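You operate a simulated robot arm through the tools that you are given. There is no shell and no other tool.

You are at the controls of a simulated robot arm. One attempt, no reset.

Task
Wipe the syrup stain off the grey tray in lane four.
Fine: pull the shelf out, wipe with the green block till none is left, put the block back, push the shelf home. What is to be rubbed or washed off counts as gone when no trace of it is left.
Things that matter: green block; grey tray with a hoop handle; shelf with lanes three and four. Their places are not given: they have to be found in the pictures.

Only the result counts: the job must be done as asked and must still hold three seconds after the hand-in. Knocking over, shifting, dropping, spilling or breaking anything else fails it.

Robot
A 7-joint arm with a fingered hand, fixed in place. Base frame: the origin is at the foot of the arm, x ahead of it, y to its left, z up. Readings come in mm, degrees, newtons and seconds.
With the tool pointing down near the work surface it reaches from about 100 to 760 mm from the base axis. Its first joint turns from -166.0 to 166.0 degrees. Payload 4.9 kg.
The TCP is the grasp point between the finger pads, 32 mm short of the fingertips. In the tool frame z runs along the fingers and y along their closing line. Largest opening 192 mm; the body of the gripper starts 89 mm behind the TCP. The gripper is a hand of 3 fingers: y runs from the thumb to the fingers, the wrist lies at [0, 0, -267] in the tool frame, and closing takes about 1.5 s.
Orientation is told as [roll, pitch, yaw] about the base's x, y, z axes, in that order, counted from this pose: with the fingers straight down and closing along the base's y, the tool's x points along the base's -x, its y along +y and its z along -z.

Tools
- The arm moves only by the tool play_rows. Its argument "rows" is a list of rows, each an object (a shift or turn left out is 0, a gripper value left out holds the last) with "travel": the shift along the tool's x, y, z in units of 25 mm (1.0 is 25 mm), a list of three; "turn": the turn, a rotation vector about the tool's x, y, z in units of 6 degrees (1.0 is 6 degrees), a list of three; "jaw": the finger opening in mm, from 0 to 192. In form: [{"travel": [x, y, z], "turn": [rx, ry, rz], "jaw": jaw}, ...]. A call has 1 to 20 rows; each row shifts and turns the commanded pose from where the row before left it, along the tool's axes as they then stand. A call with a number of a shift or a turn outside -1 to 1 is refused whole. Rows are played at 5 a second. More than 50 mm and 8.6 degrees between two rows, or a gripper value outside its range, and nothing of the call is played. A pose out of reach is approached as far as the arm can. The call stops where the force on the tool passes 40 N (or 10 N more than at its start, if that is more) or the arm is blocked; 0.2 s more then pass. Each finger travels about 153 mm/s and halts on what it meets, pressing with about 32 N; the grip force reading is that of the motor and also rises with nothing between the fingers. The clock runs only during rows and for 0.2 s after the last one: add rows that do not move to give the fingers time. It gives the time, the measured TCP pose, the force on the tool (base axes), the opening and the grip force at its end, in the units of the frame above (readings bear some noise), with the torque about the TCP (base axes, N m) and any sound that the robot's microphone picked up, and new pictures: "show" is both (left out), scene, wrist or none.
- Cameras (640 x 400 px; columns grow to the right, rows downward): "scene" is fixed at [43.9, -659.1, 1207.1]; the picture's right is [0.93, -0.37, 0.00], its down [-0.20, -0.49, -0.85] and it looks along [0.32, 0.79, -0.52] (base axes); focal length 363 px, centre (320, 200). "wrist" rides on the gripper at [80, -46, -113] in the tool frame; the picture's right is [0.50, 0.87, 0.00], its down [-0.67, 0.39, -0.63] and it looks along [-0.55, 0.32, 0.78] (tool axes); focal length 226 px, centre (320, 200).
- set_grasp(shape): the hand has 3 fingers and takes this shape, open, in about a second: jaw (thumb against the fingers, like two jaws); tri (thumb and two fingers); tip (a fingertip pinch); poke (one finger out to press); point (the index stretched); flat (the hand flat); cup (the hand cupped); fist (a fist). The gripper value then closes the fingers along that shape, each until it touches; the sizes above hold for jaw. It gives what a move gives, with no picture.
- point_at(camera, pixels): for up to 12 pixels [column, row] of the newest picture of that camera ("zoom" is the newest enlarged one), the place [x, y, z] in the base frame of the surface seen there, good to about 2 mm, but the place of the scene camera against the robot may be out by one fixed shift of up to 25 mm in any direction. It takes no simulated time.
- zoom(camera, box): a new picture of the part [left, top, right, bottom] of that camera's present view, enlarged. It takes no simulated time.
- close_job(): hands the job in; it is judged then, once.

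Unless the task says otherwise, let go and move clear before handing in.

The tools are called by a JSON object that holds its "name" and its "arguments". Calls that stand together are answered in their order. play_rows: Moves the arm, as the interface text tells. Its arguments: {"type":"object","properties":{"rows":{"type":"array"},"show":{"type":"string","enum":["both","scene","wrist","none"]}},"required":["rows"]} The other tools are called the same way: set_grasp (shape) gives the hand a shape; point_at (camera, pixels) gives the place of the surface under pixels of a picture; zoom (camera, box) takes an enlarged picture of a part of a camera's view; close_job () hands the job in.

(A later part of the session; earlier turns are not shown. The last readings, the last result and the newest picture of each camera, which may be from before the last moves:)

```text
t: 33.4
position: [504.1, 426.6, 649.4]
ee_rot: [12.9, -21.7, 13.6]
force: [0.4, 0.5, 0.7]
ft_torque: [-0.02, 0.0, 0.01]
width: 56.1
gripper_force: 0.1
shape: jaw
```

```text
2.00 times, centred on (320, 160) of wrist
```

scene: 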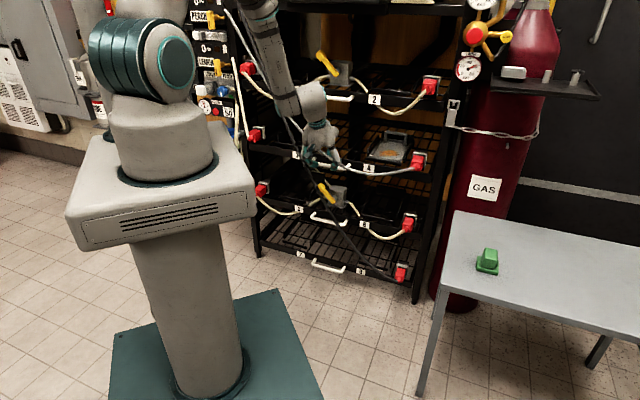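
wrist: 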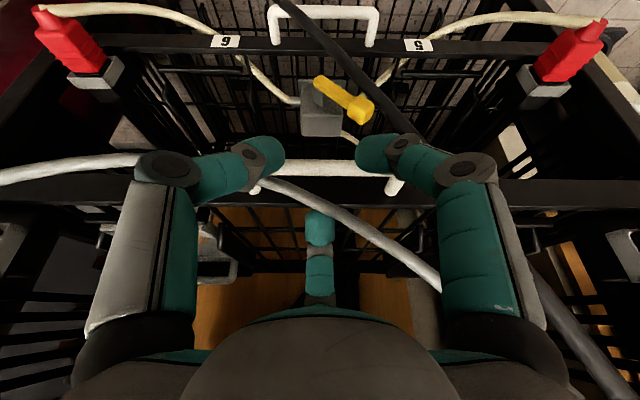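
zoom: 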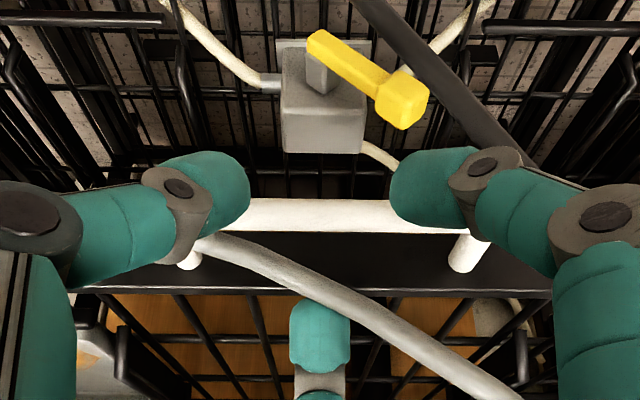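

All clear so far, force near zero. I'll go the last 35 mm in small steps.

{"name": "play_rows", "arguments": {"rows": [{"travel": [0, 0, 0.28]}, {"travel": [0, 0, 0.28]}, {"travel": [0, 0, 0.28]}, {"travel": [0, 0, 0.28]}, {"travel": [0, 0, 0.28]}, {}], "show": "both"}}

{"name": "zoom", "arguments": {"camera": "wrist", "box": [200, 60, 440, 260]}}

{"name": "zoom", "arguments": {"camera": "scene", "box": [270, 80, 390, 200]}}

```text
t: 34.8
position: [514.5, 439.2, 618.8]
ee_rot: [12.9, -21.7, 13.7]
force: [-0.3, 0.4, 0.8]
ft_torque: [0.01, 0.04, -0.01]
width: 56.4
gripper_force: 0.1
shape: jaw
```

scene: 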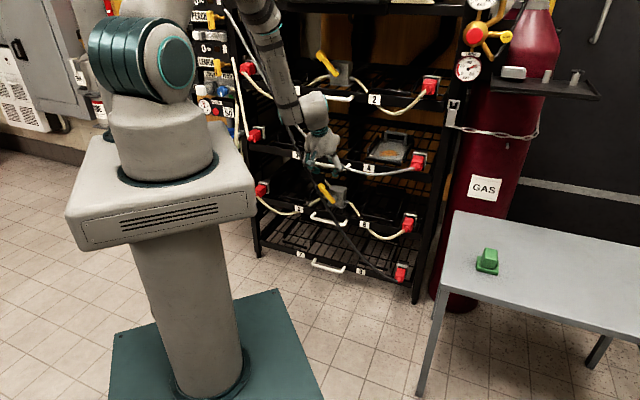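
wrist: 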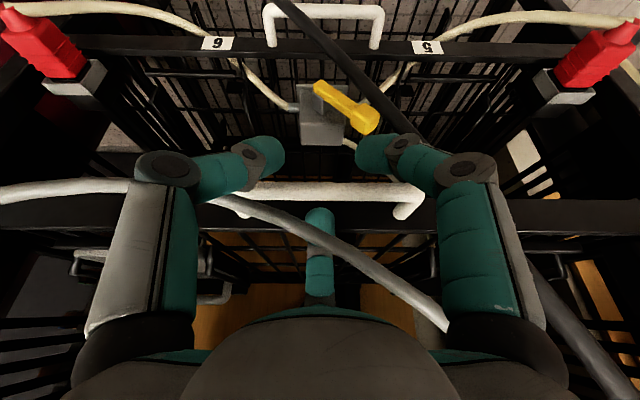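

```text
2.00 times, centred on (320, 160) of wrist
```

zoom: 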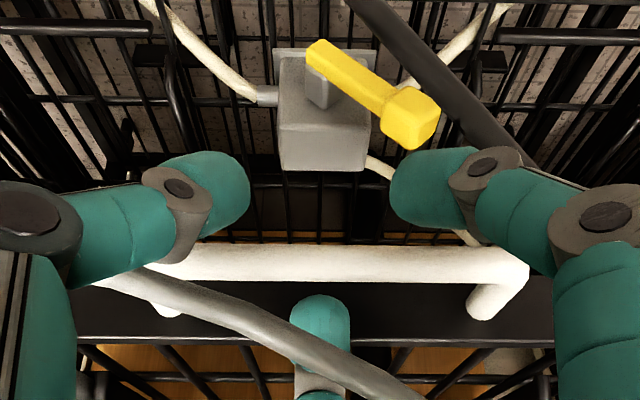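

```text
3.33 times, centred on (330, 140) of scene
```

zoom: 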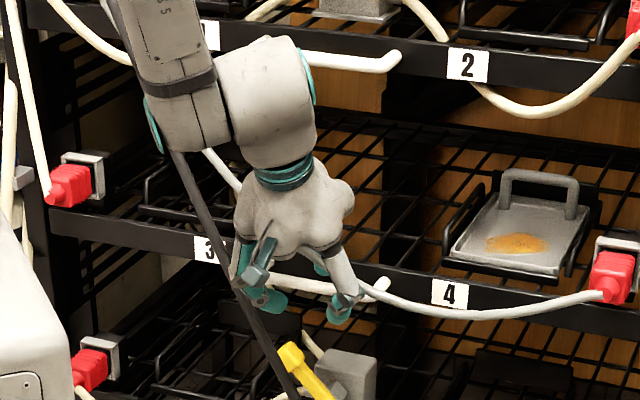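

The third finger's tip is now in the gap behind the bar, force still near zero. I'll go 6 mm deeper and then close the fingers on the bar.

{"name": "play_rows", "arguments": {"rows": [{"travel": [0, 0, 0.12]}, {"travel": [0, 0, 0.12]}, {"jaw": 44}, {"jaw": 34}, {"jaw": 20}, {"jaw": 0}, {}, {}, {}], "show": "wrist"}}

{"name": "zoom", "arguments": {"camera": "wrist", "box": [200, 60, 440, 260]}}

```text
t: 36.8
position: [515.7, 440.2, 612.1]
ee_rot: [12.9, -21.6, 13.6]
force: [9.3, 5.6, -11.8]
ft_torque: [-0.12, -0.02, 0.0]
width: 0.3
gripper_force: 31.6
shape: jaw
```

wrist: 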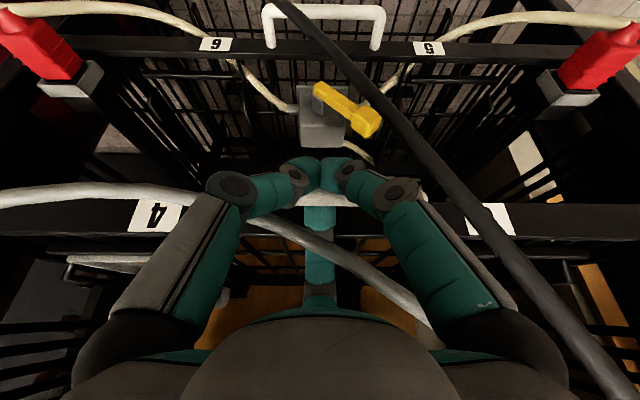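

```text
2.00 times, centred on (320, 160) of wrist
```

zoom: 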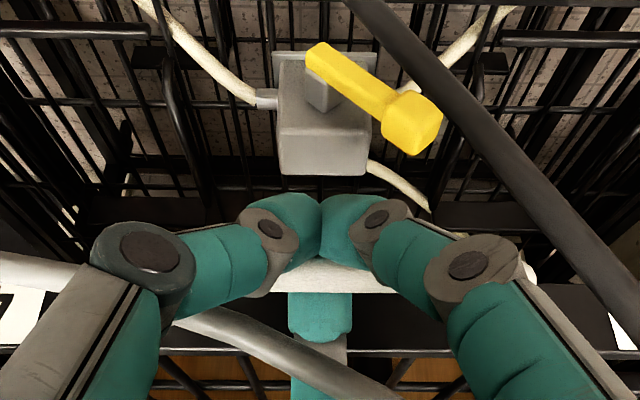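

The bar is now enclosed: one finger behind, two in front, with a moderate contact force. I'll pull out gently by 30 mm along (-1,-1) and watch the force.

{"name": "play_rows", "arguments": {"rows": [{"travel": [0.236, -0.136, -0.127]}, {"travel": [0.236, -0.136, -0.127]}, {"travel": [0.236, -0.136, -0.127]}, {"travel": [0.236, -0.136, -0.127]}, {}], "show": "both"}}

```text
t: 38.0
position: [494.8, 417.9, 611.8]
ee_rot: [12.9, -21.6, 13.7]
force: [-0.1, 3.5, -7.0]
ft_torque: [-0.04, 0.09, 0.08]
width: 0.4
gripper_force: 31.6
shape: jaw
```

scene: 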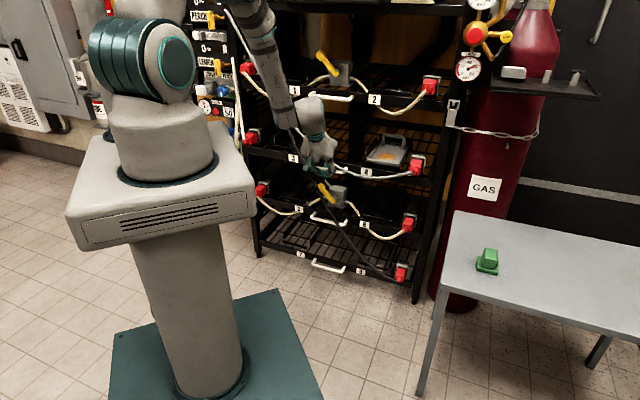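
wrist: 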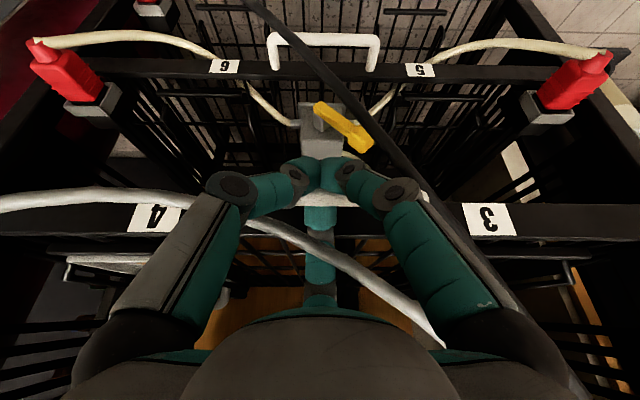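

The shelf slides freely and its grey cable moves with it. I continue pulling another 90 mm at the same tilt.

{"name": "play_rows", "arguments": {"rows": [{"travel": [0.471, -0.272, -0.254]}, {"travel": [0.471, -0.272, -0.254]}, {"travel": [0.471, -0.272, -0.254]}, {"travel": [0.471, -0.272, -0.254]}, {"travel": [0.471, -0.272, -0.254]}, {"travel": [0.471, -0.272, -0.254]}, {}], "show": "both"}}

```text
t: 39.6
position: [435.3, 358.8, 611.3]
ee_rot: [13.6, -20.9, 13.6]
force: [-3.2, 0.6, -11.1]
ft_torque: [-0.14, 0.15, 0.05]
width: 0.1
gripper_force: 31.9
shape: jaw
out of reach, approached as far as the arm can: row 6
```

scene: 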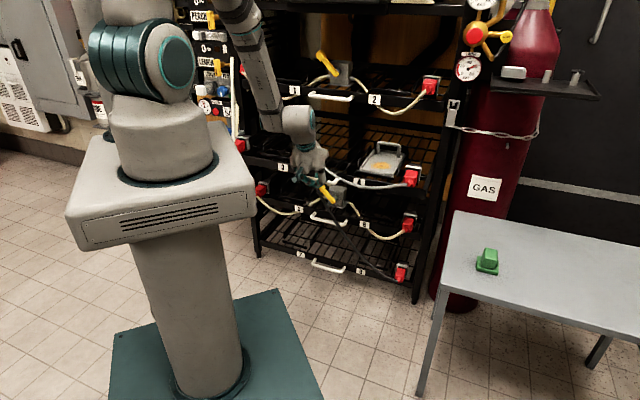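
wrist: 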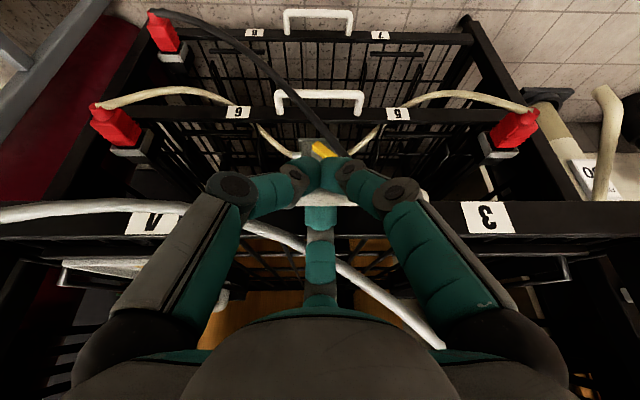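

The shelf is out about 115 mm and at this tilt the wrist reaches its limit, so I'll let the hand pivot upright about the bar while pulling a further 80 mm.

{"name": "play_rows", "arguments": {"rows": [{"turn": [0.139, 0.241, 0]}, {"turn": [0.139, 0.241, 0]}, {"travel": [0.315, -0.182, -0.166], "turn": [0.139, 0.241, 0]}, {"travel": [0.32, -0.185, -0.155], "turn": [0.139, 0.241, 0]}, {"travel": [0.325, -0.187, -0.143], "turn": [0.139, 0.241, 0]}, {"travel": [0.328, -0.189, -0.132], "turn": [0.139, 0.241, 0]}, {"travel": [0.331, -0.191, -0.12], "turn": [0.139, 0.241, 0]}, {"travel": [0.334, -0.193, -0.109], "turn": [0.139, 0.241, 0]}, {"travel": [0.336, -0.194, -0.098]}, {"travel": [0.336, -0.194, -0.098]}, {}], "show": "both"}}

```text
t: 42.0
position: [375.8, 295.9, 615.3]
ee_rot: [5.6, -10.1, 15.4]
force: [-15.0, 17.4, -25.8]
ft_torque: [0.4, 0.11, 0.16]
width: 0.2
gripper_force: 32.1
shape: jaw
```

scene: 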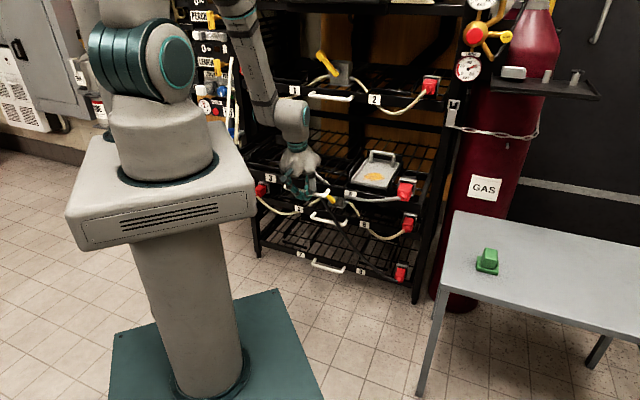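
wrist: 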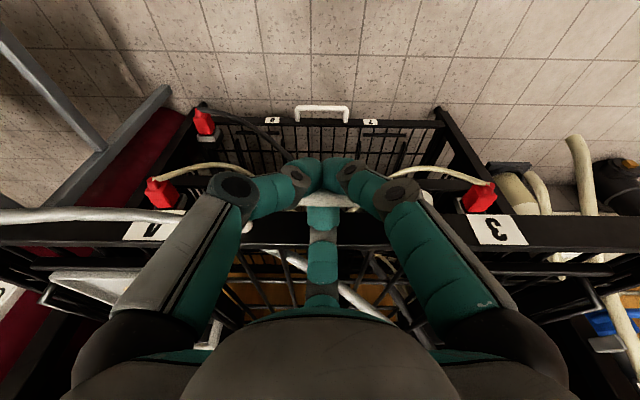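

The shelf is out about 200 mm, but the hand now presses up and sideways on the bar (force [-15,17,-26]). I'll ease down 3 mm and 2.5 mm to the left to relieve that before pulling further.

{"name": "play_rows", "arguments": {"rows": [{"travel": [0.035, 0.04, 0.06]}, {"travel": [0.035, 0.04, 0.06]}, {}], "show": "none"}}

```text
t: 42.8
position: [376.1, 300.0, 613.5]
ee_rot: [5.9, -10.4, 15.5]
force: [-0.1, -2.2, 1.8]
ft_torque: [0.49, -0.47, -0.05]
width: 0.1
gripper_force: 31.6
shape: jaw
```

Forces are relieved. I'll pull a further 70 mm, turning slightly more upright.

{"name": "play_rows", "arguments": {"rows": [{"travel": [0.339, -0.196, -0.08], "turn": [0.058, 0.101, 0]}, {"travel": [0.339, -0.196, -0.078], "turn": [0.058, 0.101, 0]}, {"travel": [0.34, -0.197, -0.073], "turn": [0.058, 0.101, 0]}, {"travel": [0.341, -0.197, -0.068], "turn": [0.058, 0.101, 0]}, {"travel": [0.342, -0.198, -0.063], "turn": [0.058, 0.101, 0]}, {"travel": [0.343, -0.198, -0.058], "turn": [0.058, 0.101, 0]}, {"travel": [0.343, -0.198, -0.053]}, {}], "show": "both"}}

```text
t: 44.2
position: [343.5, 268.2, 619.7]
ee_rot: [4.5, -8.2, 15.9]
force: [12.7, 13.1, -17.1]
ft_torque: [-0.07, 0.01, 0.11]
width: 0.5
gripper_force: 32.1
shape: jaw
stopped in row 7: the force on the tool passed its limit at 40 N (the readings are from after the stop); the commanded pose is now the measured one
```

scene: 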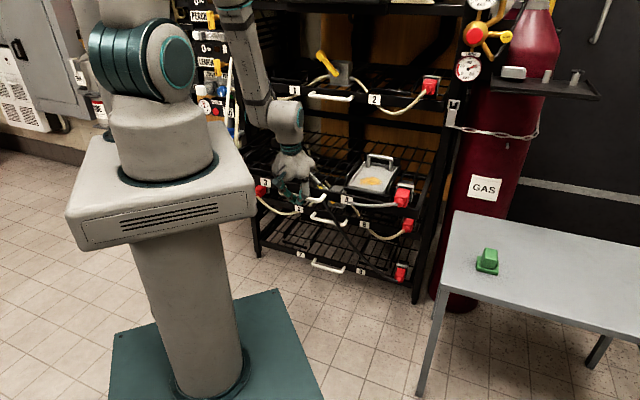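
wrist: 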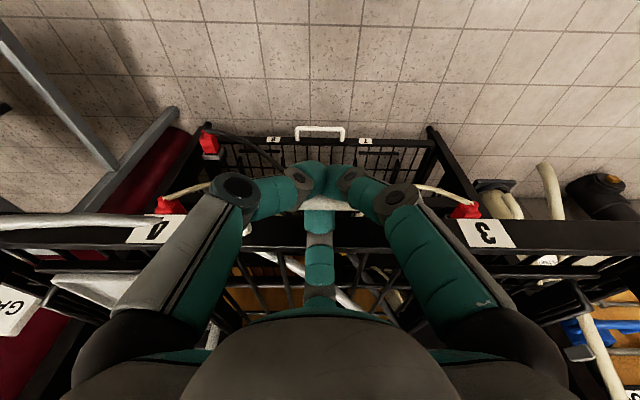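

The pull stopped with about 18 N straight back along the slide, so the shelf has probably met its end stop. I'll measure where the shelf plate, tray and stain are now.

{"name": "zoom", "arguments": {"camera": "scene", "box": [320, 130, 440, 230]}}

{"name": "point_at", "arguments": {"camera": "wrist", "pixels": [[487, 233], [470, 233], [148, 230], [320, 200], [340, 203], [320, 240], [130, 280], [90, 275]]}}

{"name": "point_at", "arguments": {"camera": "scene", "pixels": [[372, 182], [380, 180], [385, 182], [365, 183], [360, 175], [395, 185], [378, 190], [346, 200], [425, 195], [383, 155]]}}

```text
4.00 times, centred on (380, 180) of scene
```

zoom: 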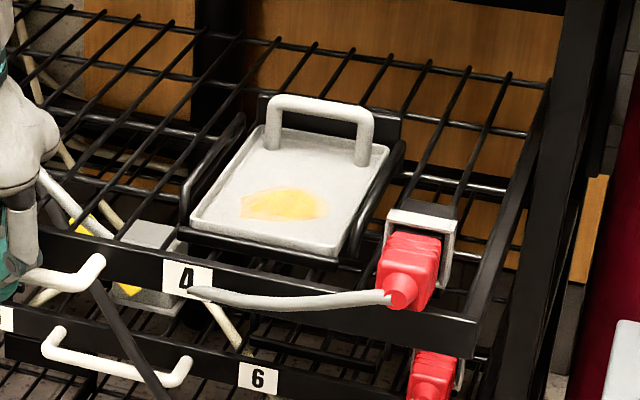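

```text
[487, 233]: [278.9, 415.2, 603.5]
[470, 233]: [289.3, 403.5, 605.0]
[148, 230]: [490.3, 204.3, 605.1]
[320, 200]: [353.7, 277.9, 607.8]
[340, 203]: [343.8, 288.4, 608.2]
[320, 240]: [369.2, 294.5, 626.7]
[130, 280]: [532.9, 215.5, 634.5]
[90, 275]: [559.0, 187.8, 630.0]
```

```text
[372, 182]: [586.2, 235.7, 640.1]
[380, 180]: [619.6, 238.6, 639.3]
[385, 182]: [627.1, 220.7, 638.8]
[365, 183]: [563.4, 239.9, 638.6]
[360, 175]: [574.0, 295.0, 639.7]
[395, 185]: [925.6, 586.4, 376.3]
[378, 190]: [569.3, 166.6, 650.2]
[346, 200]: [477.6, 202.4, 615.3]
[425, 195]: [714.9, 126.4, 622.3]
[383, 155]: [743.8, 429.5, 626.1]
```

The shelf now stands 240 mm out (plate at v≈491, was 731), evidently at its stop, and the tray is clear of the upper shelf. I'll open the fingers and retract upward off the bar.

{"name": "play_rows", "arguments": {"rows": [{"jaw": 30}, {"jaw": 60}, {}, {}, {"travel": [0, 0, -0.3]}, {"travel": [0, 0, -0.3]}, {"travel": [0, 0, -0.6]}, {"travel": [0, 0, -0.8]}, {"travel": [0, 0, -0.8]}, {}], "show": "both"}}

```text
t: 46.4
position: [334.2, 256.5, 687.7]
ee_rot: [4.5, -7.7, 15.8]
force: [0.2, 0.0, -0.6]
ft_torque: [0.01, -0.01, 0.02]
width: 59.5
gripper_force: 0.0
shape: jaw
```

scene: 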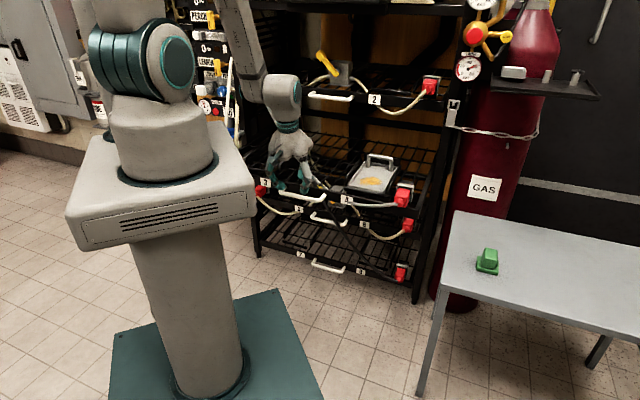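
wrist: 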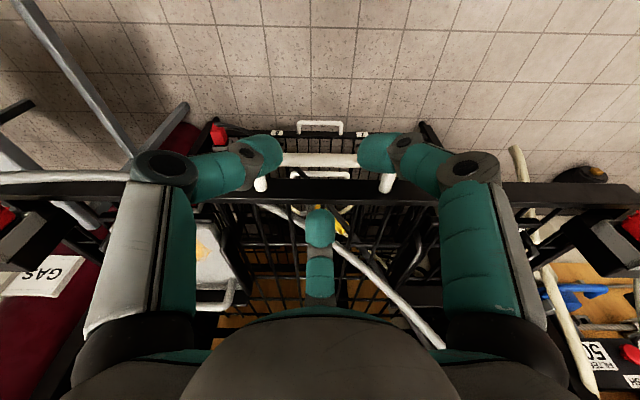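

The hand is clear of the bar and the shelf stays out. I'll rise 100 mm, go upright and turn to yaw -15 for the block.

{"name": "play_rows", "arguments": {"rows": [{"travel": [0, 0, -1]}, {"travel": [0, 0, -1]}, {"travel": [0, 0, -1]}, {"travel": [0, 0, -1]}, {"turn": [0.37, 0.64, 0]}, {"turn": [0.37, 0.64, 0]}, {"turn": [0, 0, 0.86]}, {"turn": [0, 0, 0.86]}, {"turn": [0, 0, 0.86]}, {"turn": [0, 0, 0.86]}, {"turn": [0, 0, 0.86]}, {"turn": [0, 0, 0.86]}, {}], "show": "none"}}

```text
t: 49.2
position: [324.0, 245.8, 785.9]
ee_rot: [-0.1, -0.2, -14.9]
force: [0.0, 0.1, -0.5]
ft_torque: [-0.02, 0.02, 0.0]
width: 59.6
gripper_force: 0.1
shape: jaw
```

The hand is upright at yaw -15. Before crossing to the block I check where the gas cylinder and its shelf stand.

{"name": "point_at", "arguments": {"camera": "scene", "pixels": [[490, 150], [470, 210], [500, 100], [510, 85], [450, 120], [470, 130], [440, 215], [490, 90]]}}

{"name": "play_rows", "arguments": {"rows": [{"travel": [-0.9, -0.445, 0]}, {"travel": [-0.9, -0.445, 0]}, {"travel": [-0.9, -0.445, 0]}, {"travel": [-0.9, -0.445, 0]}, {"travel": [-0.9, -0.445, 0]}, {"travel": [-0.9, -0.445, 0]}, {"travel": [-0.9, -0.445, 0]}, {"travel": [-0.9, -0.445, 0]}, {"travel": [-0.9, -0.445, 0]}, {"travel": [-0.9, -0.445, 0]}, {}], "show": "none"}}

```text
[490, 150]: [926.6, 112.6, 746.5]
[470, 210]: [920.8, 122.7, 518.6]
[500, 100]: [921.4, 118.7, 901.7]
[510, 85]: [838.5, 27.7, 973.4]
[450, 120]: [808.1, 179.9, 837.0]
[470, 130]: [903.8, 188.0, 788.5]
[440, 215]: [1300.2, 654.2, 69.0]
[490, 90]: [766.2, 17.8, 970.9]
```

```text
t: 51.6
position: [511.7, 81.6, 787.8]
ee_rot: [0.0, -0.2, -14.8]
force: [0.5, -0.1, -0.4]
ft_torque: [0.0, -0.05, 0.0]
width: 59.4
gripper_force: 0.0
shape: jaw
```

There is a small shelf at z≈970 near [766..838, 20]; I'll check how far it extends towards the block before going on.

{"name": "zoom", "arguments": {"camera": "scene", "box": [440, 40, 640, 160]}}

{"name": "point_at", "arguments": {"camera": "scene", "pixels": [[485, 90], [540, 96], [598, 98], [590, 80], [500, 72], [575, 72], [512, 70], [545, 72], [560, 90], [520, 85], [494, 97], [532, 98]]}}

```text
3.20 times, centred on (540, 100) of scene
```

zoom: 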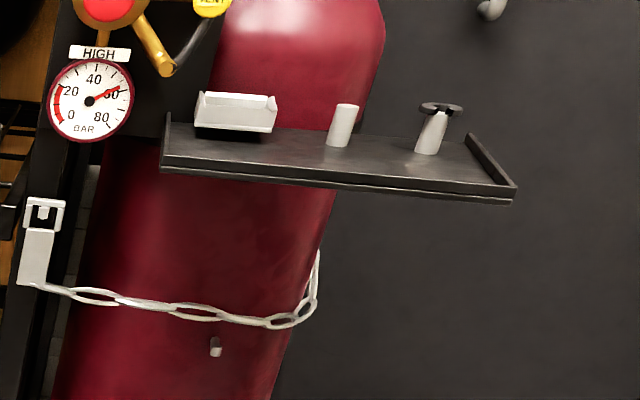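

```text
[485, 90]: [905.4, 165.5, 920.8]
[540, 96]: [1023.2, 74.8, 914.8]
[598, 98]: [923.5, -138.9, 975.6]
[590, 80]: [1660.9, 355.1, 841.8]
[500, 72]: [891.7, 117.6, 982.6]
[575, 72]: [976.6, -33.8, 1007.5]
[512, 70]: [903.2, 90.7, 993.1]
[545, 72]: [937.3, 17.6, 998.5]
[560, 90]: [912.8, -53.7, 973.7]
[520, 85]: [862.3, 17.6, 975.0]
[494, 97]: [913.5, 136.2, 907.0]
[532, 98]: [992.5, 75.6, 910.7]
```

The small shelf's front edge is more than 100 mm behind the block's line, so the way is clear. I continue to above the block at z=700.

{"name": "play_rows", "arguments": {"rows": [{"travel": [-0.868, -0.4316, 0.27]}, {"travel": [-0.868, -0.4316, 0.27]}, {"travel": [-0.868, -0.4316, 0.27]}, {"travel": [-0.868, -0.4316, 0.27]}, {"travel": [-0.868, -0.4316, 0.27]}, {"travel": [-0.868, -0.4316, 0.27]}, {"travel": [-0.868, -0.4316, 0.27]}, {"travel": [-0.868, -0.4316, 0.27]}, {"travel": [-0.868, -0.4316, 0.27]}, {"travel": [-0.868, -0.4316, 0.27]}, {"travel": [-0.868, -0.4316, 0.27]}, {"travel": [-0.868, -0.4316, 0.27]}, {"travel": [-0.868, -0.4316, 0.27], "jaw": 90}, {}, {}], "show": "both"}}

{"name": "zoom", "arguments": {"camera": "wrist", "box": [220, 80, 420, 240]}}

```text
t: 54.8
position: [750.1, -126.7, 699.7]
ee_rot: [0.0, 0.0, -14.8]
force: [-0.3, -0.4, 0.9]
ft_torque: [0.0, 0.01, 0.0]
width: 89.6
gripper_force: 0.1
shape: jaw
```

scene: 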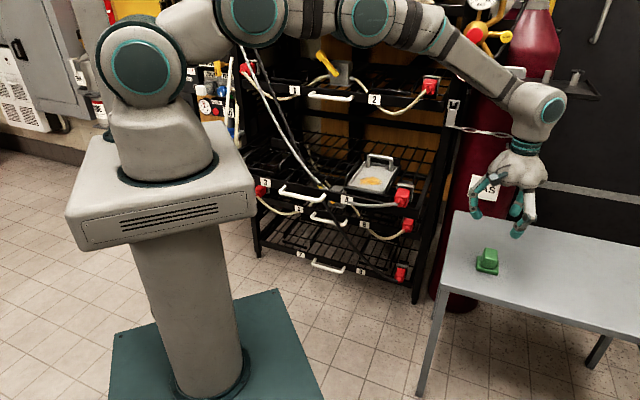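
wrist: 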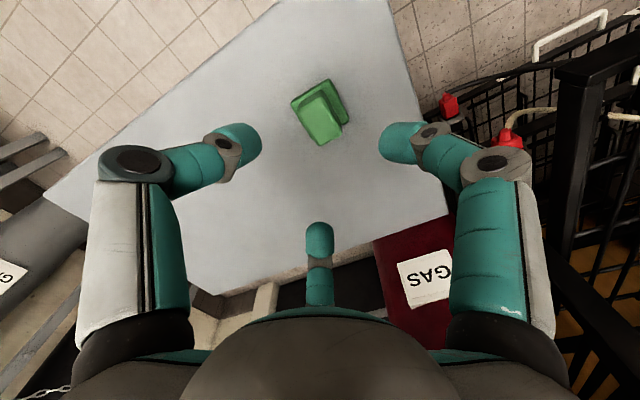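

```text
2.50 times, centred on (320, 160) of wrist
```

zoom: 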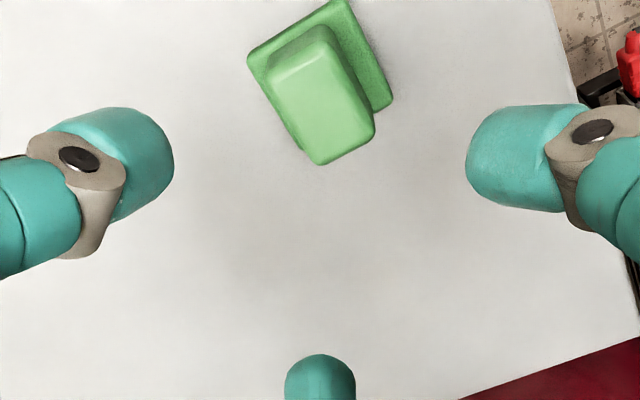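

The block is in clear view below the hand at about (320,112). I'll measure its faces precisely here, both to grip it and to remember where it stood.

{"name": "zoom", "arguments": {"camera": "wrist", "box": [280, 70, 360, 150]}}

{"name": "point_at", "arguments": {"camera": "wrist", "pixels": [[303, 105], [322, 92], [340, 128], [322, 144], [321, 118], [312, 124], [331, 110], [292, 103], [327, 80], [347, 115], [335, 90], [300, 130]]}}

```text
5.00 times, centred on (320, 110) of wrist
```

zoom: 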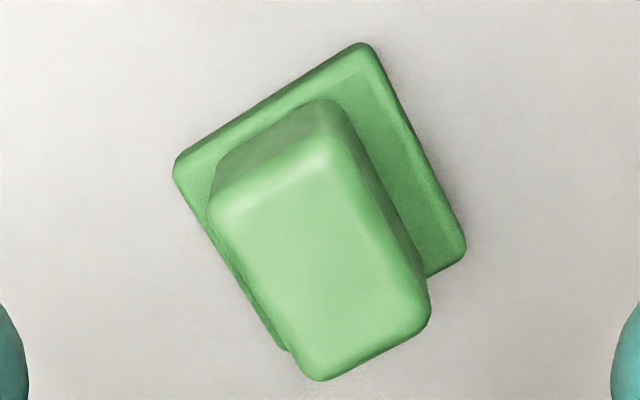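

```text
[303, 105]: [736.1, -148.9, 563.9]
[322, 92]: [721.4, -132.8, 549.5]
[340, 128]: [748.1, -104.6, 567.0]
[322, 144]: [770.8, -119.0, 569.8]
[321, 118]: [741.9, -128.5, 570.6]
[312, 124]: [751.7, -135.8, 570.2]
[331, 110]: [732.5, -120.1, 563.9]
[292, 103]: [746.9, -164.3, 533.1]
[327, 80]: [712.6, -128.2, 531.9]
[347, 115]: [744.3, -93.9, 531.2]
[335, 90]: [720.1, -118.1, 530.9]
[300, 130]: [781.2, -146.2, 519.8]
```

{"name": "point_at", "arguments": {"camera": "zoom", "pixels": [[225, 218], [330, 160], [420, 300], [312, 368], [320, 265], [180, 165], [360, 48], [460, 245], [270, 190], [380, 230], [365, 335], [265, 300]]}}

```text
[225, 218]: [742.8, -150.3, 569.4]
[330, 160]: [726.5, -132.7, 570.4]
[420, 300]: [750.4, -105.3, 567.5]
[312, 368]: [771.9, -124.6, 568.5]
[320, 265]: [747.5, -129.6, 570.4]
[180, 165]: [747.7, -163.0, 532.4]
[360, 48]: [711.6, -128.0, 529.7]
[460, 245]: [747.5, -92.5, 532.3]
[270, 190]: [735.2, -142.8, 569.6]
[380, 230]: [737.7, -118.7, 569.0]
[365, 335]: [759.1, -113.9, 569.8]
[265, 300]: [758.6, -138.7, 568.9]
```

The handle of the block is about 30 x 40 mm around [748,-128.4], z up to 570, flange 52 mm square with top at z≈533, aligned at 45 degrees. I'll turn to yaw 45 so the thumb meets one long face and the two fingers the opposite corners, then measure again.

{"name": "play_rows", "arguments": {"rows": [{"turn": [0, 0, -1]}, {"turn": [0, 0, -1]}, {"turn": [0, 0, -1]}, {"turn": [0, 0, -1]}, {"turn": [0, 0, -1]}, {"turn": [0, 0, -1]}, {"turn": [0, 0, -1]}, {"turn": [0, 0, -1]}, {"turn": [0, 0, -1]}, {"turn": [0, 0, -1]}, {}], "show": "both"}}

{"name": "zoom", "arguments": {"camera": "wrist", "box": [240, 60, 400, 160]}}

```text
t: 57.2
position: [749.0, -126.6, 698.7]
ee_rot: [-0.1, -0.1, 45.3]
force: [-0.8, -0.3, 0.4]
ft_torque: [0.02, -0.01, -0.03]
width: 89.5
gripper_force: 0.1
shape: jaw
```

scene: 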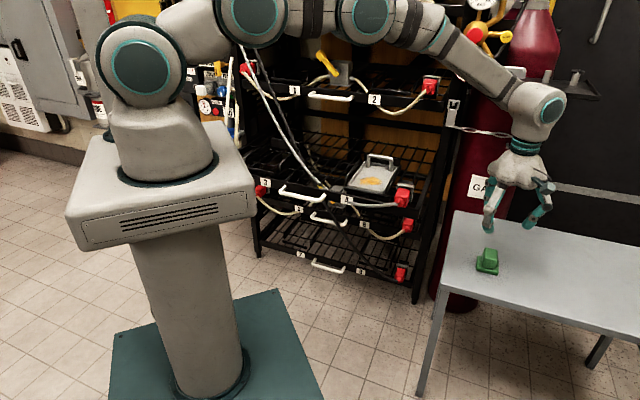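
wrist: 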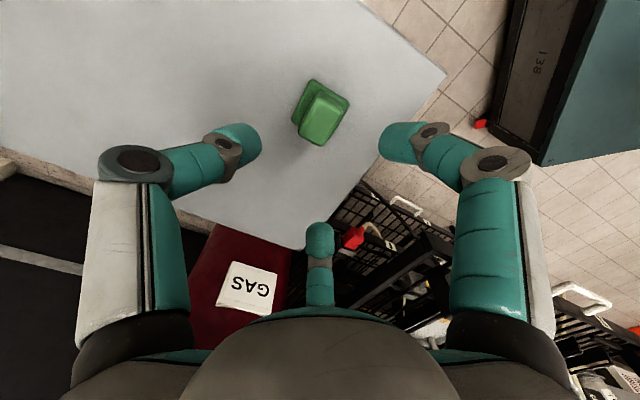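

```text
4.00 times, centred on (320, 110) of wrist
```

zoom: 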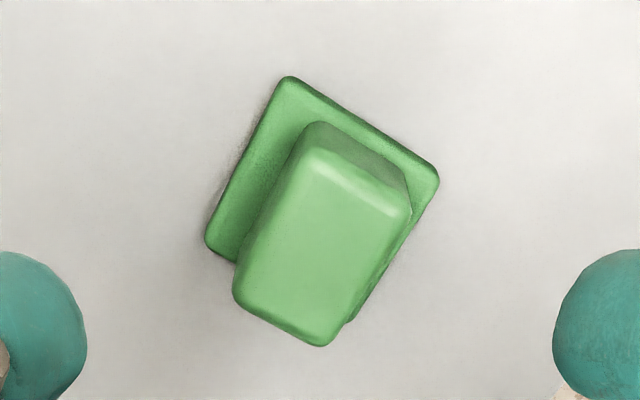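

{"name": "point_at", "arguments": {"camera": "zoom", "pixels": [[310, 155], [400, 210], [322, 335], [240, 288], [320, 240], [355, 180], [365, 272], [282, 315], [275, 220], [290, 82], [435, 182], [210, 240]]}}

```text
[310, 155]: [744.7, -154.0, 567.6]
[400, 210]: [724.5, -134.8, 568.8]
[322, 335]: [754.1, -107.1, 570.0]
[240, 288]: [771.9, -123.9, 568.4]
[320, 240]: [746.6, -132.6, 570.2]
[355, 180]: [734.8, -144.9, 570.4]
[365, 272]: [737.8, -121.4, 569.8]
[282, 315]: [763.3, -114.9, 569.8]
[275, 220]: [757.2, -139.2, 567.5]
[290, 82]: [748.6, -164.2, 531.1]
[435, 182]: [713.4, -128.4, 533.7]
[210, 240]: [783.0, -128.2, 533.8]
```

Block centre is confirmed at about [748,-128.6] (u 619.8, v 438). I'll shift the TCP 6 mm so that all three fingers meet the handle together, and descend to z≈590 first.

{"name": "play_rows", "arguments": {"rows": [{"travel": [0.085, 0.237, 0.5]}, {"travel": [0, 0, 0.95]}, {"travel": [0, 0, 0.95]}, {"travel": [0, 0, 0.95]}, {"travel": [0, 0, 0.95]}, {}], "show": "both"}}

{"name": "zoom", "arguments": {"camera": "wrist", "box": [200, 80, 440, 260]}}

```text
t: 58.6
position: [743.1, -125.1, 590.9]
ee_rot: [-0.2, -0.2, 45.2]
force: [-0.1, 0.2, 0.1]
ft_torque: [0.02, 0.02, 0.01]
width: 89.8
gripper_force: 0.1
shape: jaw
```

scene: 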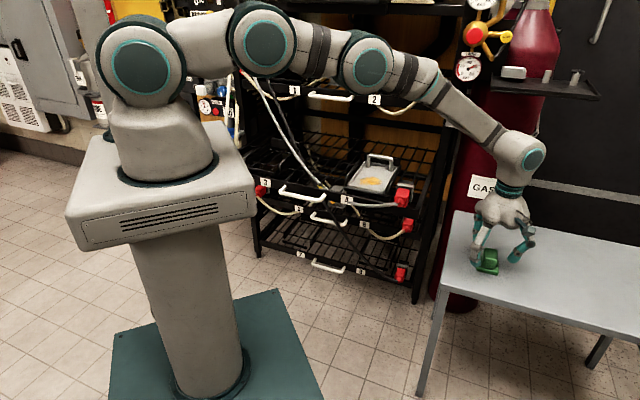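
wrist: 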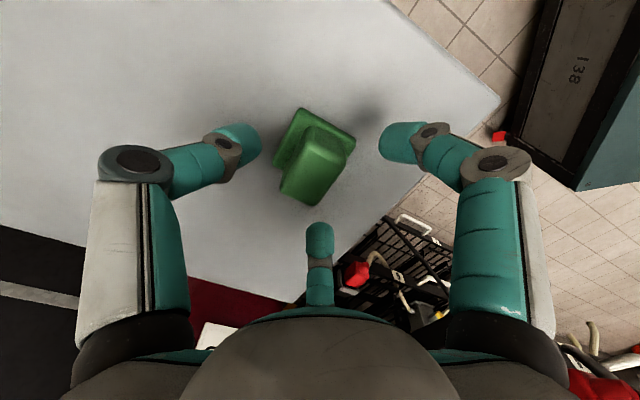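

```text
2.22 times, centred on (320, 170) of wrist
```

zoom: 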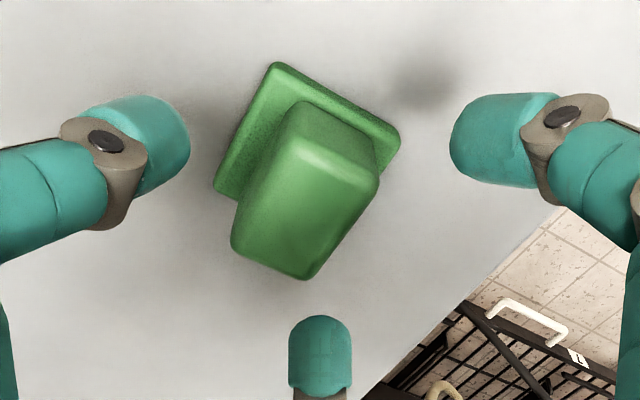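

The fingers stand evenly around the handle. I'll go down the last 19 mm and close gently in stages.

{"name": "play_rows", "arguments": {"rows": [{"travel": [0, 0, 0.25]}, {"travel": [0, 0, 0.25]}, {"travel": [0, 0, 0.25]}, {}, {"jaw": 65}, {"jaw": 55}, {}], "show": "wrist"}}

{"name": "zoom", "arguments": {"camera": "wrist", "box": [200, 80, 440, 260]}}

```text
t: 60.2
position: [743.5, -124.4, 572.3]
ee_rot: [0.0, -0.2, 45.3]
force: [-0.3, 0.8, -0.9]
ft_torque: [-0.03, -0.02, 0.03]
width: 55.5
gripper_force: 0.1
shape: jaw
```

wrist: 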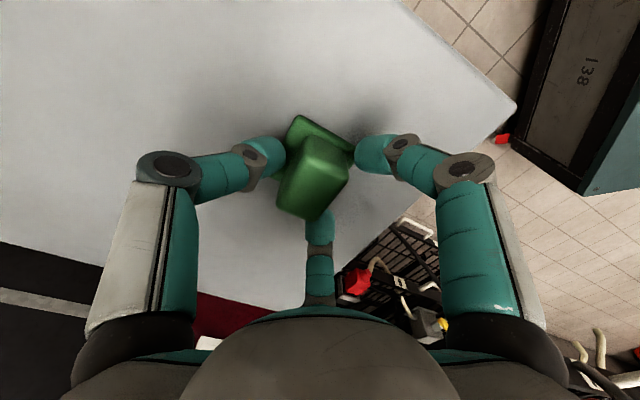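

```text
2.22 times, centred on (320, 170) of wrist
```

zoom: 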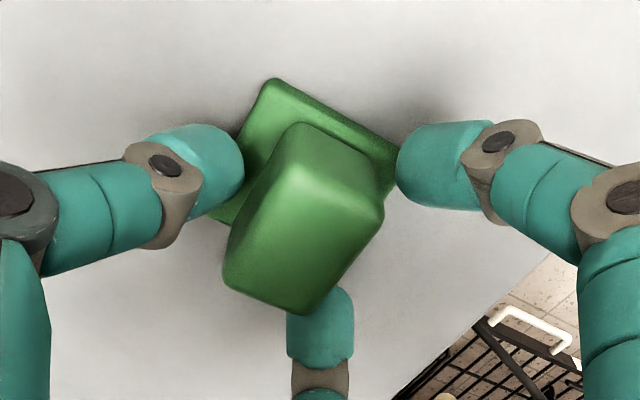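

Fingers are just short of the handle on all sides, no force. I'll close the rest and hold.

{"name": "play_rows", "arguments": {"rows": [{"jaw": 50}, {"jaw": 46}, {"jaw": 42}, {"jaw": 36}, {"jaw": 28}, {"jaw": 20}, {}, {}], "show": "wrist"}}

{"name": "zoom", "arguments": {"camera": "wrist", "box": [200, 80, 440, 260]}}

```text
t: 62.0
position: [743.1, -123.5, 572.6]
ee_rot: [-0.2, -0.1, 45.2]
force: [-0.1, -1.2, 2.3]
ft_torque: [-0.1, -0.1, 0.04]
width: 37.6
gripper_force: 31.8
shape: jaw
```

wrist: 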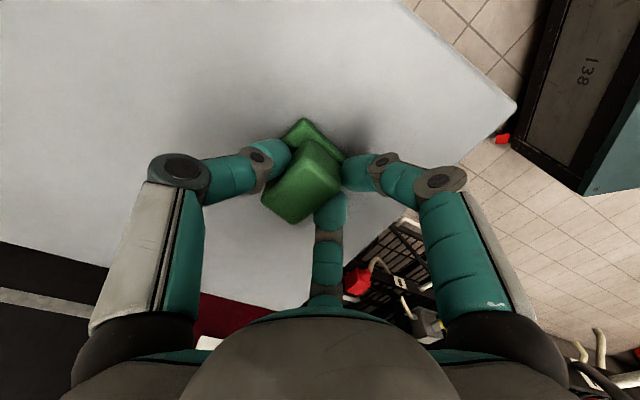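

```text
2.22 times, centred on (320, 170) of wrist
```

zoom: 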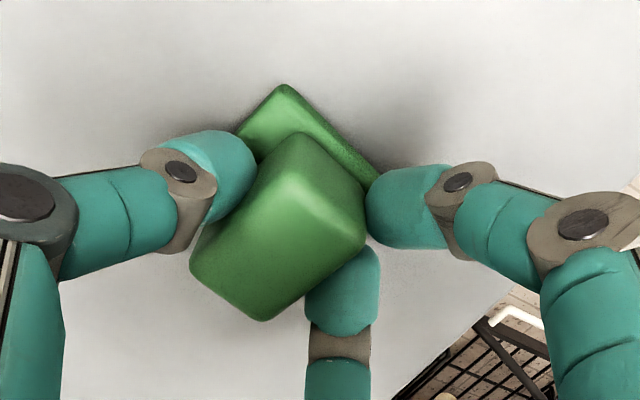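

The block turned a little in the grip as the fingers closed. I'll measure its new orientation in the hand.

{"name": "point_at", "arguments": {"camera": "zoom", "pixels": [[300, 170], [355, 225], [262, 312], [200, 268], [280, 240], [250, 215], [330, 195], [310, 270], [230, 290], [283, 88], [245, 130], [372, 180]]}}

```text
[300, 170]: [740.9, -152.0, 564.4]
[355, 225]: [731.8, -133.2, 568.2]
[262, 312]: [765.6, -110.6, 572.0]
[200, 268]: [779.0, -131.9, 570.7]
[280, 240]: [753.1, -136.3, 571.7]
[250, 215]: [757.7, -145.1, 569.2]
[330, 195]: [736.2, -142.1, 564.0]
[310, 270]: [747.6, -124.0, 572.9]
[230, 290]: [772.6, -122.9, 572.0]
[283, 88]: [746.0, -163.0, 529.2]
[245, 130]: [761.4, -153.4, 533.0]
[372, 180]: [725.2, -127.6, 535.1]
```

The block's long axis is now at about 30 degrees (it turned -15 in the grip), held with 32 N. I'll lift it slightly and check that it hangs level.

{"name": "play_rows", "arguments": {"rows": [{"travel": [0, 0, -0.4]}, {"travel": [0, 0, -0.8]}, {"travel": [0, 0, -1]}, {"travel": [0, 0, -1]}, {"travel": [0, 0, -1]}, {}], "show": "both"}}

{"name": "zoom", "arguments": {"camera": "wrist", "box": [200, 80, 440, 260]}}

{"name": "zoom", "arguments": {"camera": "scene", "box": [440, 160, 580, 280]}}

```text
t: 63.4
position: [742.9, -123.9, 678.1]
ee_rot: [-0.1, -0.1, 45.2]
force: [-0.2, 0.5, 0.6]
ft_torque: [0.04, 0.01, -0.02]
width: 37.0
gripper_force: 32.2
shape: jaw
```

scene: 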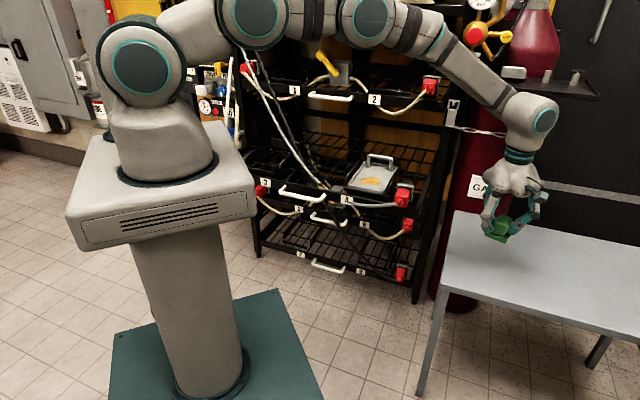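
wrist: 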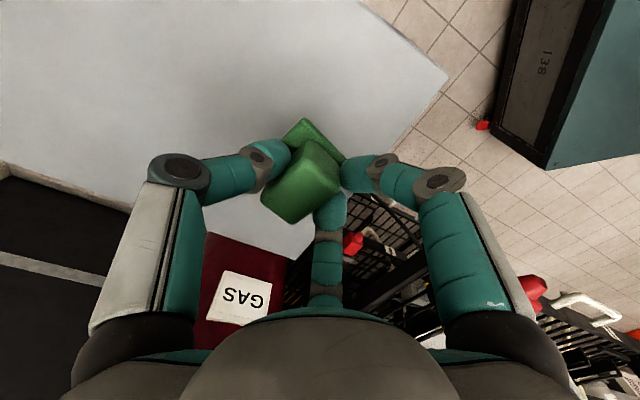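

```text
2.22 times, centred on (320, 170) of wrist
```

zoom: 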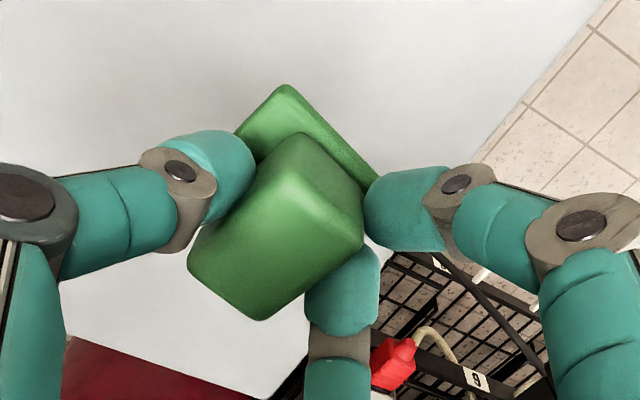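

```text
3.33 times, centred on (510, 220) of scene
```

zoom: 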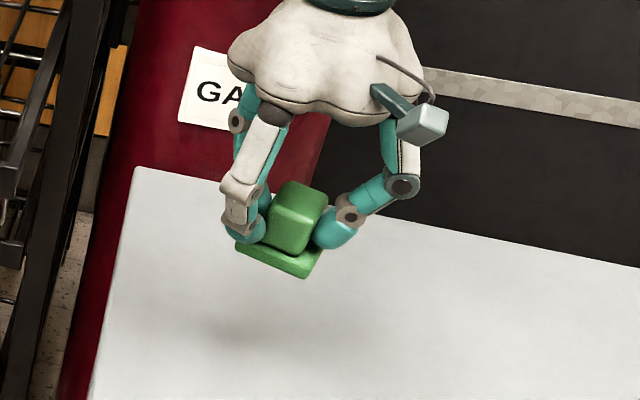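

The block lifted cleanly. I'll measure its top face at several points to see any lean.

{"name": "point_at", "arguments": {"camera": "wrist", "pixels": [[311, 170], [334, 193], [294, 232], [267, 213], [302, 202], [290, 195], [320, 195], [305, 215], [285, 220], [303, 134], [342, 173], [287, 152]]}}

{"name": "point_at", "arguments": {"camera": "zoom", "pixels": [[240, 250], [305, 275], [270, 262], [295, 190], [280, 210], [320, 195], [290, 240], [315, 265]]}}

```text
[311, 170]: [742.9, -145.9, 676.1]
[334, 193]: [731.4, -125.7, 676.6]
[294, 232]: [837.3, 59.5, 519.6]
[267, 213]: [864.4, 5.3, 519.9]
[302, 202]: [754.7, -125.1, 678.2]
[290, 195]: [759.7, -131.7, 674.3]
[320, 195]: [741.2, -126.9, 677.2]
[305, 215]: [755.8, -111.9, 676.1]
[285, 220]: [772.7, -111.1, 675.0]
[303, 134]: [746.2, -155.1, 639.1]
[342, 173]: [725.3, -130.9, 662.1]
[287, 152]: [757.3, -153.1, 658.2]
```

```text
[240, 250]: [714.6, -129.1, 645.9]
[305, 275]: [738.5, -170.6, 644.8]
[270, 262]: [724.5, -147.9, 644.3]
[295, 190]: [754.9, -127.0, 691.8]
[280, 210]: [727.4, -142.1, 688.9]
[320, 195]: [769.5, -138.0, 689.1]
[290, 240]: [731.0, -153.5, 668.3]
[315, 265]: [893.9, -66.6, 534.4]
```

The block hangs level (top within 2 mm). I'll take one enlarged wrist view to fix the block's place relative to the hand.

{"name": "zoom", "arguments": {"camera": "wrist", "box": [256, 110, 352, 240]}}

{"name": "point_at", "arguments": {"camera": "zoom", "pixels": [[300, 160], [385, 240], [365, 230], [230, 310], [160, 250], [270, 220], [200, 290], [320, 280], [275, 50], [330, 85], [375, 130], [230, 100]]}}

```text
3.08 times, centred on (304, 175) of wrist
```

zoom: 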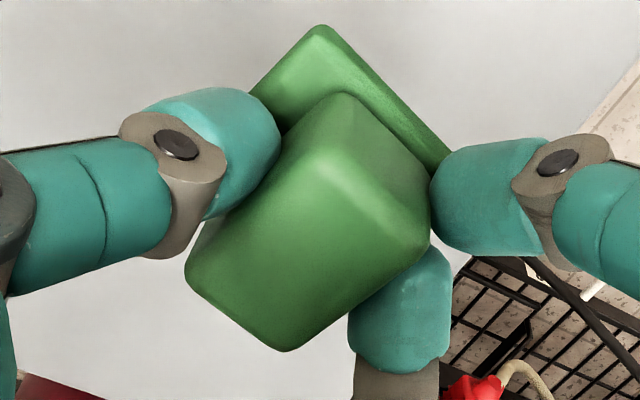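

```text
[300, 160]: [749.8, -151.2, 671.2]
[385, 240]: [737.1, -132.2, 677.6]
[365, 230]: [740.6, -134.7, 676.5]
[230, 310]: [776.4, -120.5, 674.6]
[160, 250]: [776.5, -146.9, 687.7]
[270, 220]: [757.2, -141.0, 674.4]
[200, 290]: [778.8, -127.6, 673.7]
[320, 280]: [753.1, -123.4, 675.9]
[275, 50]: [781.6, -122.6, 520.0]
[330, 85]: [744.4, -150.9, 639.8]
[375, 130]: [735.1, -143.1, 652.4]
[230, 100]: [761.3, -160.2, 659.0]
```

{"name": "point_at", "arguments": {"camera": "zoom", "pixels": [[325, 172], [408, 245], [285, 342], [198, 265], [300, 255], [260, 215], [365, 207], [345, 295], [240, 305], [323, 30], [430, 145], [255, 95]]}}

```text
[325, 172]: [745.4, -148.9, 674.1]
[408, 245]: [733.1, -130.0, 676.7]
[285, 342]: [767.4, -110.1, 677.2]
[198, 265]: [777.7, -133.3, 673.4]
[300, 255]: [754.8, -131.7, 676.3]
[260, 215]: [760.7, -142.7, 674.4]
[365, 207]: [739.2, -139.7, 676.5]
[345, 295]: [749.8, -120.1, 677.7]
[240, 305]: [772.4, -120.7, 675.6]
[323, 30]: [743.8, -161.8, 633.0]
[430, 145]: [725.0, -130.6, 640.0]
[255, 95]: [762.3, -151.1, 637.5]
```

The block sits turned about -16 degrees and leans a few degrees (thumb side 3 mm low). I'll set it softly on the table where it came from and press lightly, so that it levels itself in the grip.

{"name": "play_rows", "arguments": {"rows": [{"travel": [0, 0, 1]}, {"travel": [0, 0, 1]}, {"travel": [0, 0, 1]}, {"travel": [0, 0, 0.8]}, {"travel": [0, 0, 0.2]}, {"travel": [0, 0, 0.08]}, {"travel": [0, 0, 0.06]}, {}], "show": "none"}}

```text
t: 65.2
position: [743.9, -124.6, 574.2]
ee_rot: [-0.1, -0.1, 45.1]
force: [-0.1, 0.4, -0.3]
ft_torque: [-0.01, 0.04, -0.01]
width: 37.4
gripper_force: 31.7
shape: jaw
```

{"name": "play_rows", "arguments": {"rows": [{"travel": [0, 0, 0.06]}, {"travel": [0, 0, 0.06]}, {"travel": [0, 0, 0.05]}, {}], "show": "none"}}

```text
t: 66.2
position: [745.3, -125.0, 572.5]
ee_rot: [-0.2, 0.0, 45.3]
force: [-4.3, 1.9, 12.5]
ft_torque: [-0.24, -0.16, -0.02]
width: 37.1
gripper_force: 31.8
shape: jaw
```

The contact torque shows the thumb-side edge touching first (pressure about 40 mm towards the thumb), so the lean is real. I'll raise 3 mm, lean the hand 5 degrees about its x axis to level the block, and press again.

{"name": "play_rows", "arguments": {"rows": [{"travel": [0, 0, -0.2]}, {"turn": [0.4, 0, 0]}, {"turn": [0.43, 0, 0]}, {}, {"travel": [0, 0, 0.06]}, {"travel": [0, 0, 0.06]}, {"travel": [0, 0, 0.06]}, {"travel": [0, 0, 0.05]}, {}], "show": "none"}}

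```text
t: 68.2
position: [743.6, -124.5, 570.9]
ee_rot: [-5.3, -0.2, 45.2]
force: [-0.4, 1.0, 2.4]
ft_torque: [0.03, 0.11, 0.0]
width: 36.9
gripper_force: 31.8
shape: jaw
```

{"name": "play_rows", "arguments": {"rows": [{"travel": [0, 0, 0.05]}, {"travel": [0, 0, 0.05]}, {}], "show": "wrist"}}

{"name": "zoom", "arguments": {"camera": "wrist", "box": [256, 110, 352, 240]}}

```text
t: 69.0
position: [745.6, -124.1, 569.3]
ee_rot: [-5.2, -0.2, 45.2]
force: [-8.5, 2.0, 20.2]
ft_torque: [-0.05, 0.07, -0.07]
width: 37.4
gripper_force: 32.1
shape: jaw
```

wrist: 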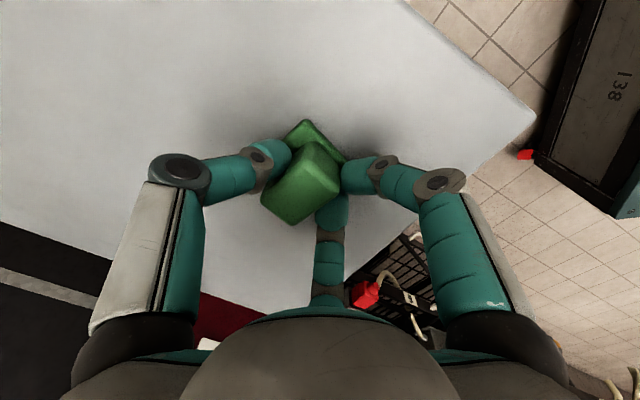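

```text
3.08 times, centred on (304, 175) of wrist
```

zoom: 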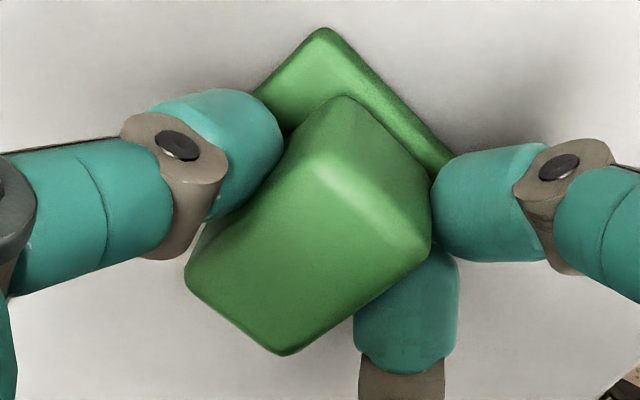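

Now the pressure is close to the block's centre, so it lies flat with the hand leaning 5 degrees. I'll read its corners in this state, then lift.

{"name": "point_at", "arguments": {"camera": "zoom", "pixels": [[325, 175], [408, 248], [285, 345], [198, 270], [300, 260], [260, 218], [365, 210], [345, 300], [240, 308], [323, 33], [430, 150], [258, 95]]}}

```text
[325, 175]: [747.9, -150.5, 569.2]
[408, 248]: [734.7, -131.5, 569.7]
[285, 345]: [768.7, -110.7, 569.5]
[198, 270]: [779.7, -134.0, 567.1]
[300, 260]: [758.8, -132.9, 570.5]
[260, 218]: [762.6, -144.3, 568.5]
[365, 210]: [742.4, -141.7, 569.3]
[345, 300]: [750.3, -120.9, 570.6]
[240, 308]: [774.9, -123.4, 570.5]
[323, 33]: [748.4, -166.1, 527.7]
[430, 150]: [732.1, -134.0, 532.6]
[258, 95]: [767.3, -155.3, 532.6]
```

The block is level and its centre sits 14 mm (u) and 3 mm (v) off the TCP. I'll lift it to z≈780 and move parallel to the shelf front towards the tray.

{"name": "play_rows", "arguments": {"rows": [{"travel": [0, -0.0845, -0.93]}, {"travel": [0, -0.0845, -0.93]}, {"travel": [0, -0.0845, -0.93]}, {"travel": [0, -0.0845, -0.93]}, {"travel": [0, -0.0845, -0.93]}, {"travel": [0, -0.0845, -0.93]}, {"travel": [0, -0.0845, -0.93]}, {"travel": [0, -0.0845, -0.93]}, {"travel": [0, -0.0845, -0.93]}, {}], "show": "scene"}}

{"name": "point_at", "arguments": {"camera": "scene", "pixels": [[408, 108], [395, 112], [420, 100], [385, 110], [430, 88], [374, 99], [430, 80], [404, 195]]}}

```text
t: 71.2
position: [745.4, -124.7, 776.4]
ee_rot: [-5.2, -0.1, 45.3]
force: [0.6, -0.1, -0.3]
ft_torque: [-0.03, -0.02, 0.04]
width: 37.3
gripper_force: 31.8
shape: jaw
```

scene: 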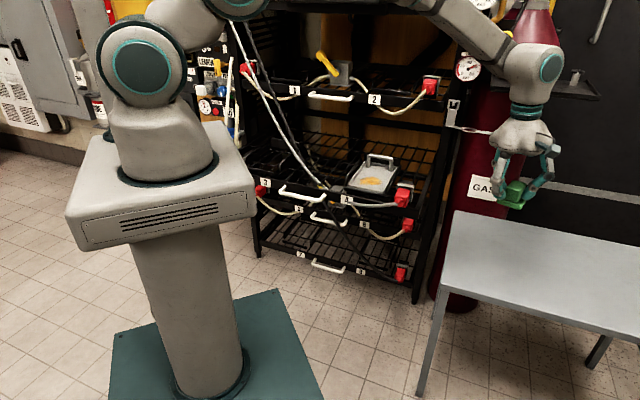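

```text
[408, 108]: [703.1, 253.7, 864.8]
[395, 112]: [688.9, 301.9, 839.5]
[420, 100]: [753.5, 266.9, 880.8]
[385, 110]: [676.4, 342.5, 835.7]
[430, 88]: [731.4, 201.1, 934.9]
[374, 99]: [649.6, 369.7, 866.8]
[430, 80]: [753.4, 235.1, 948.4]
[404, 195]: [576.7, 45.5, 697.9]
```

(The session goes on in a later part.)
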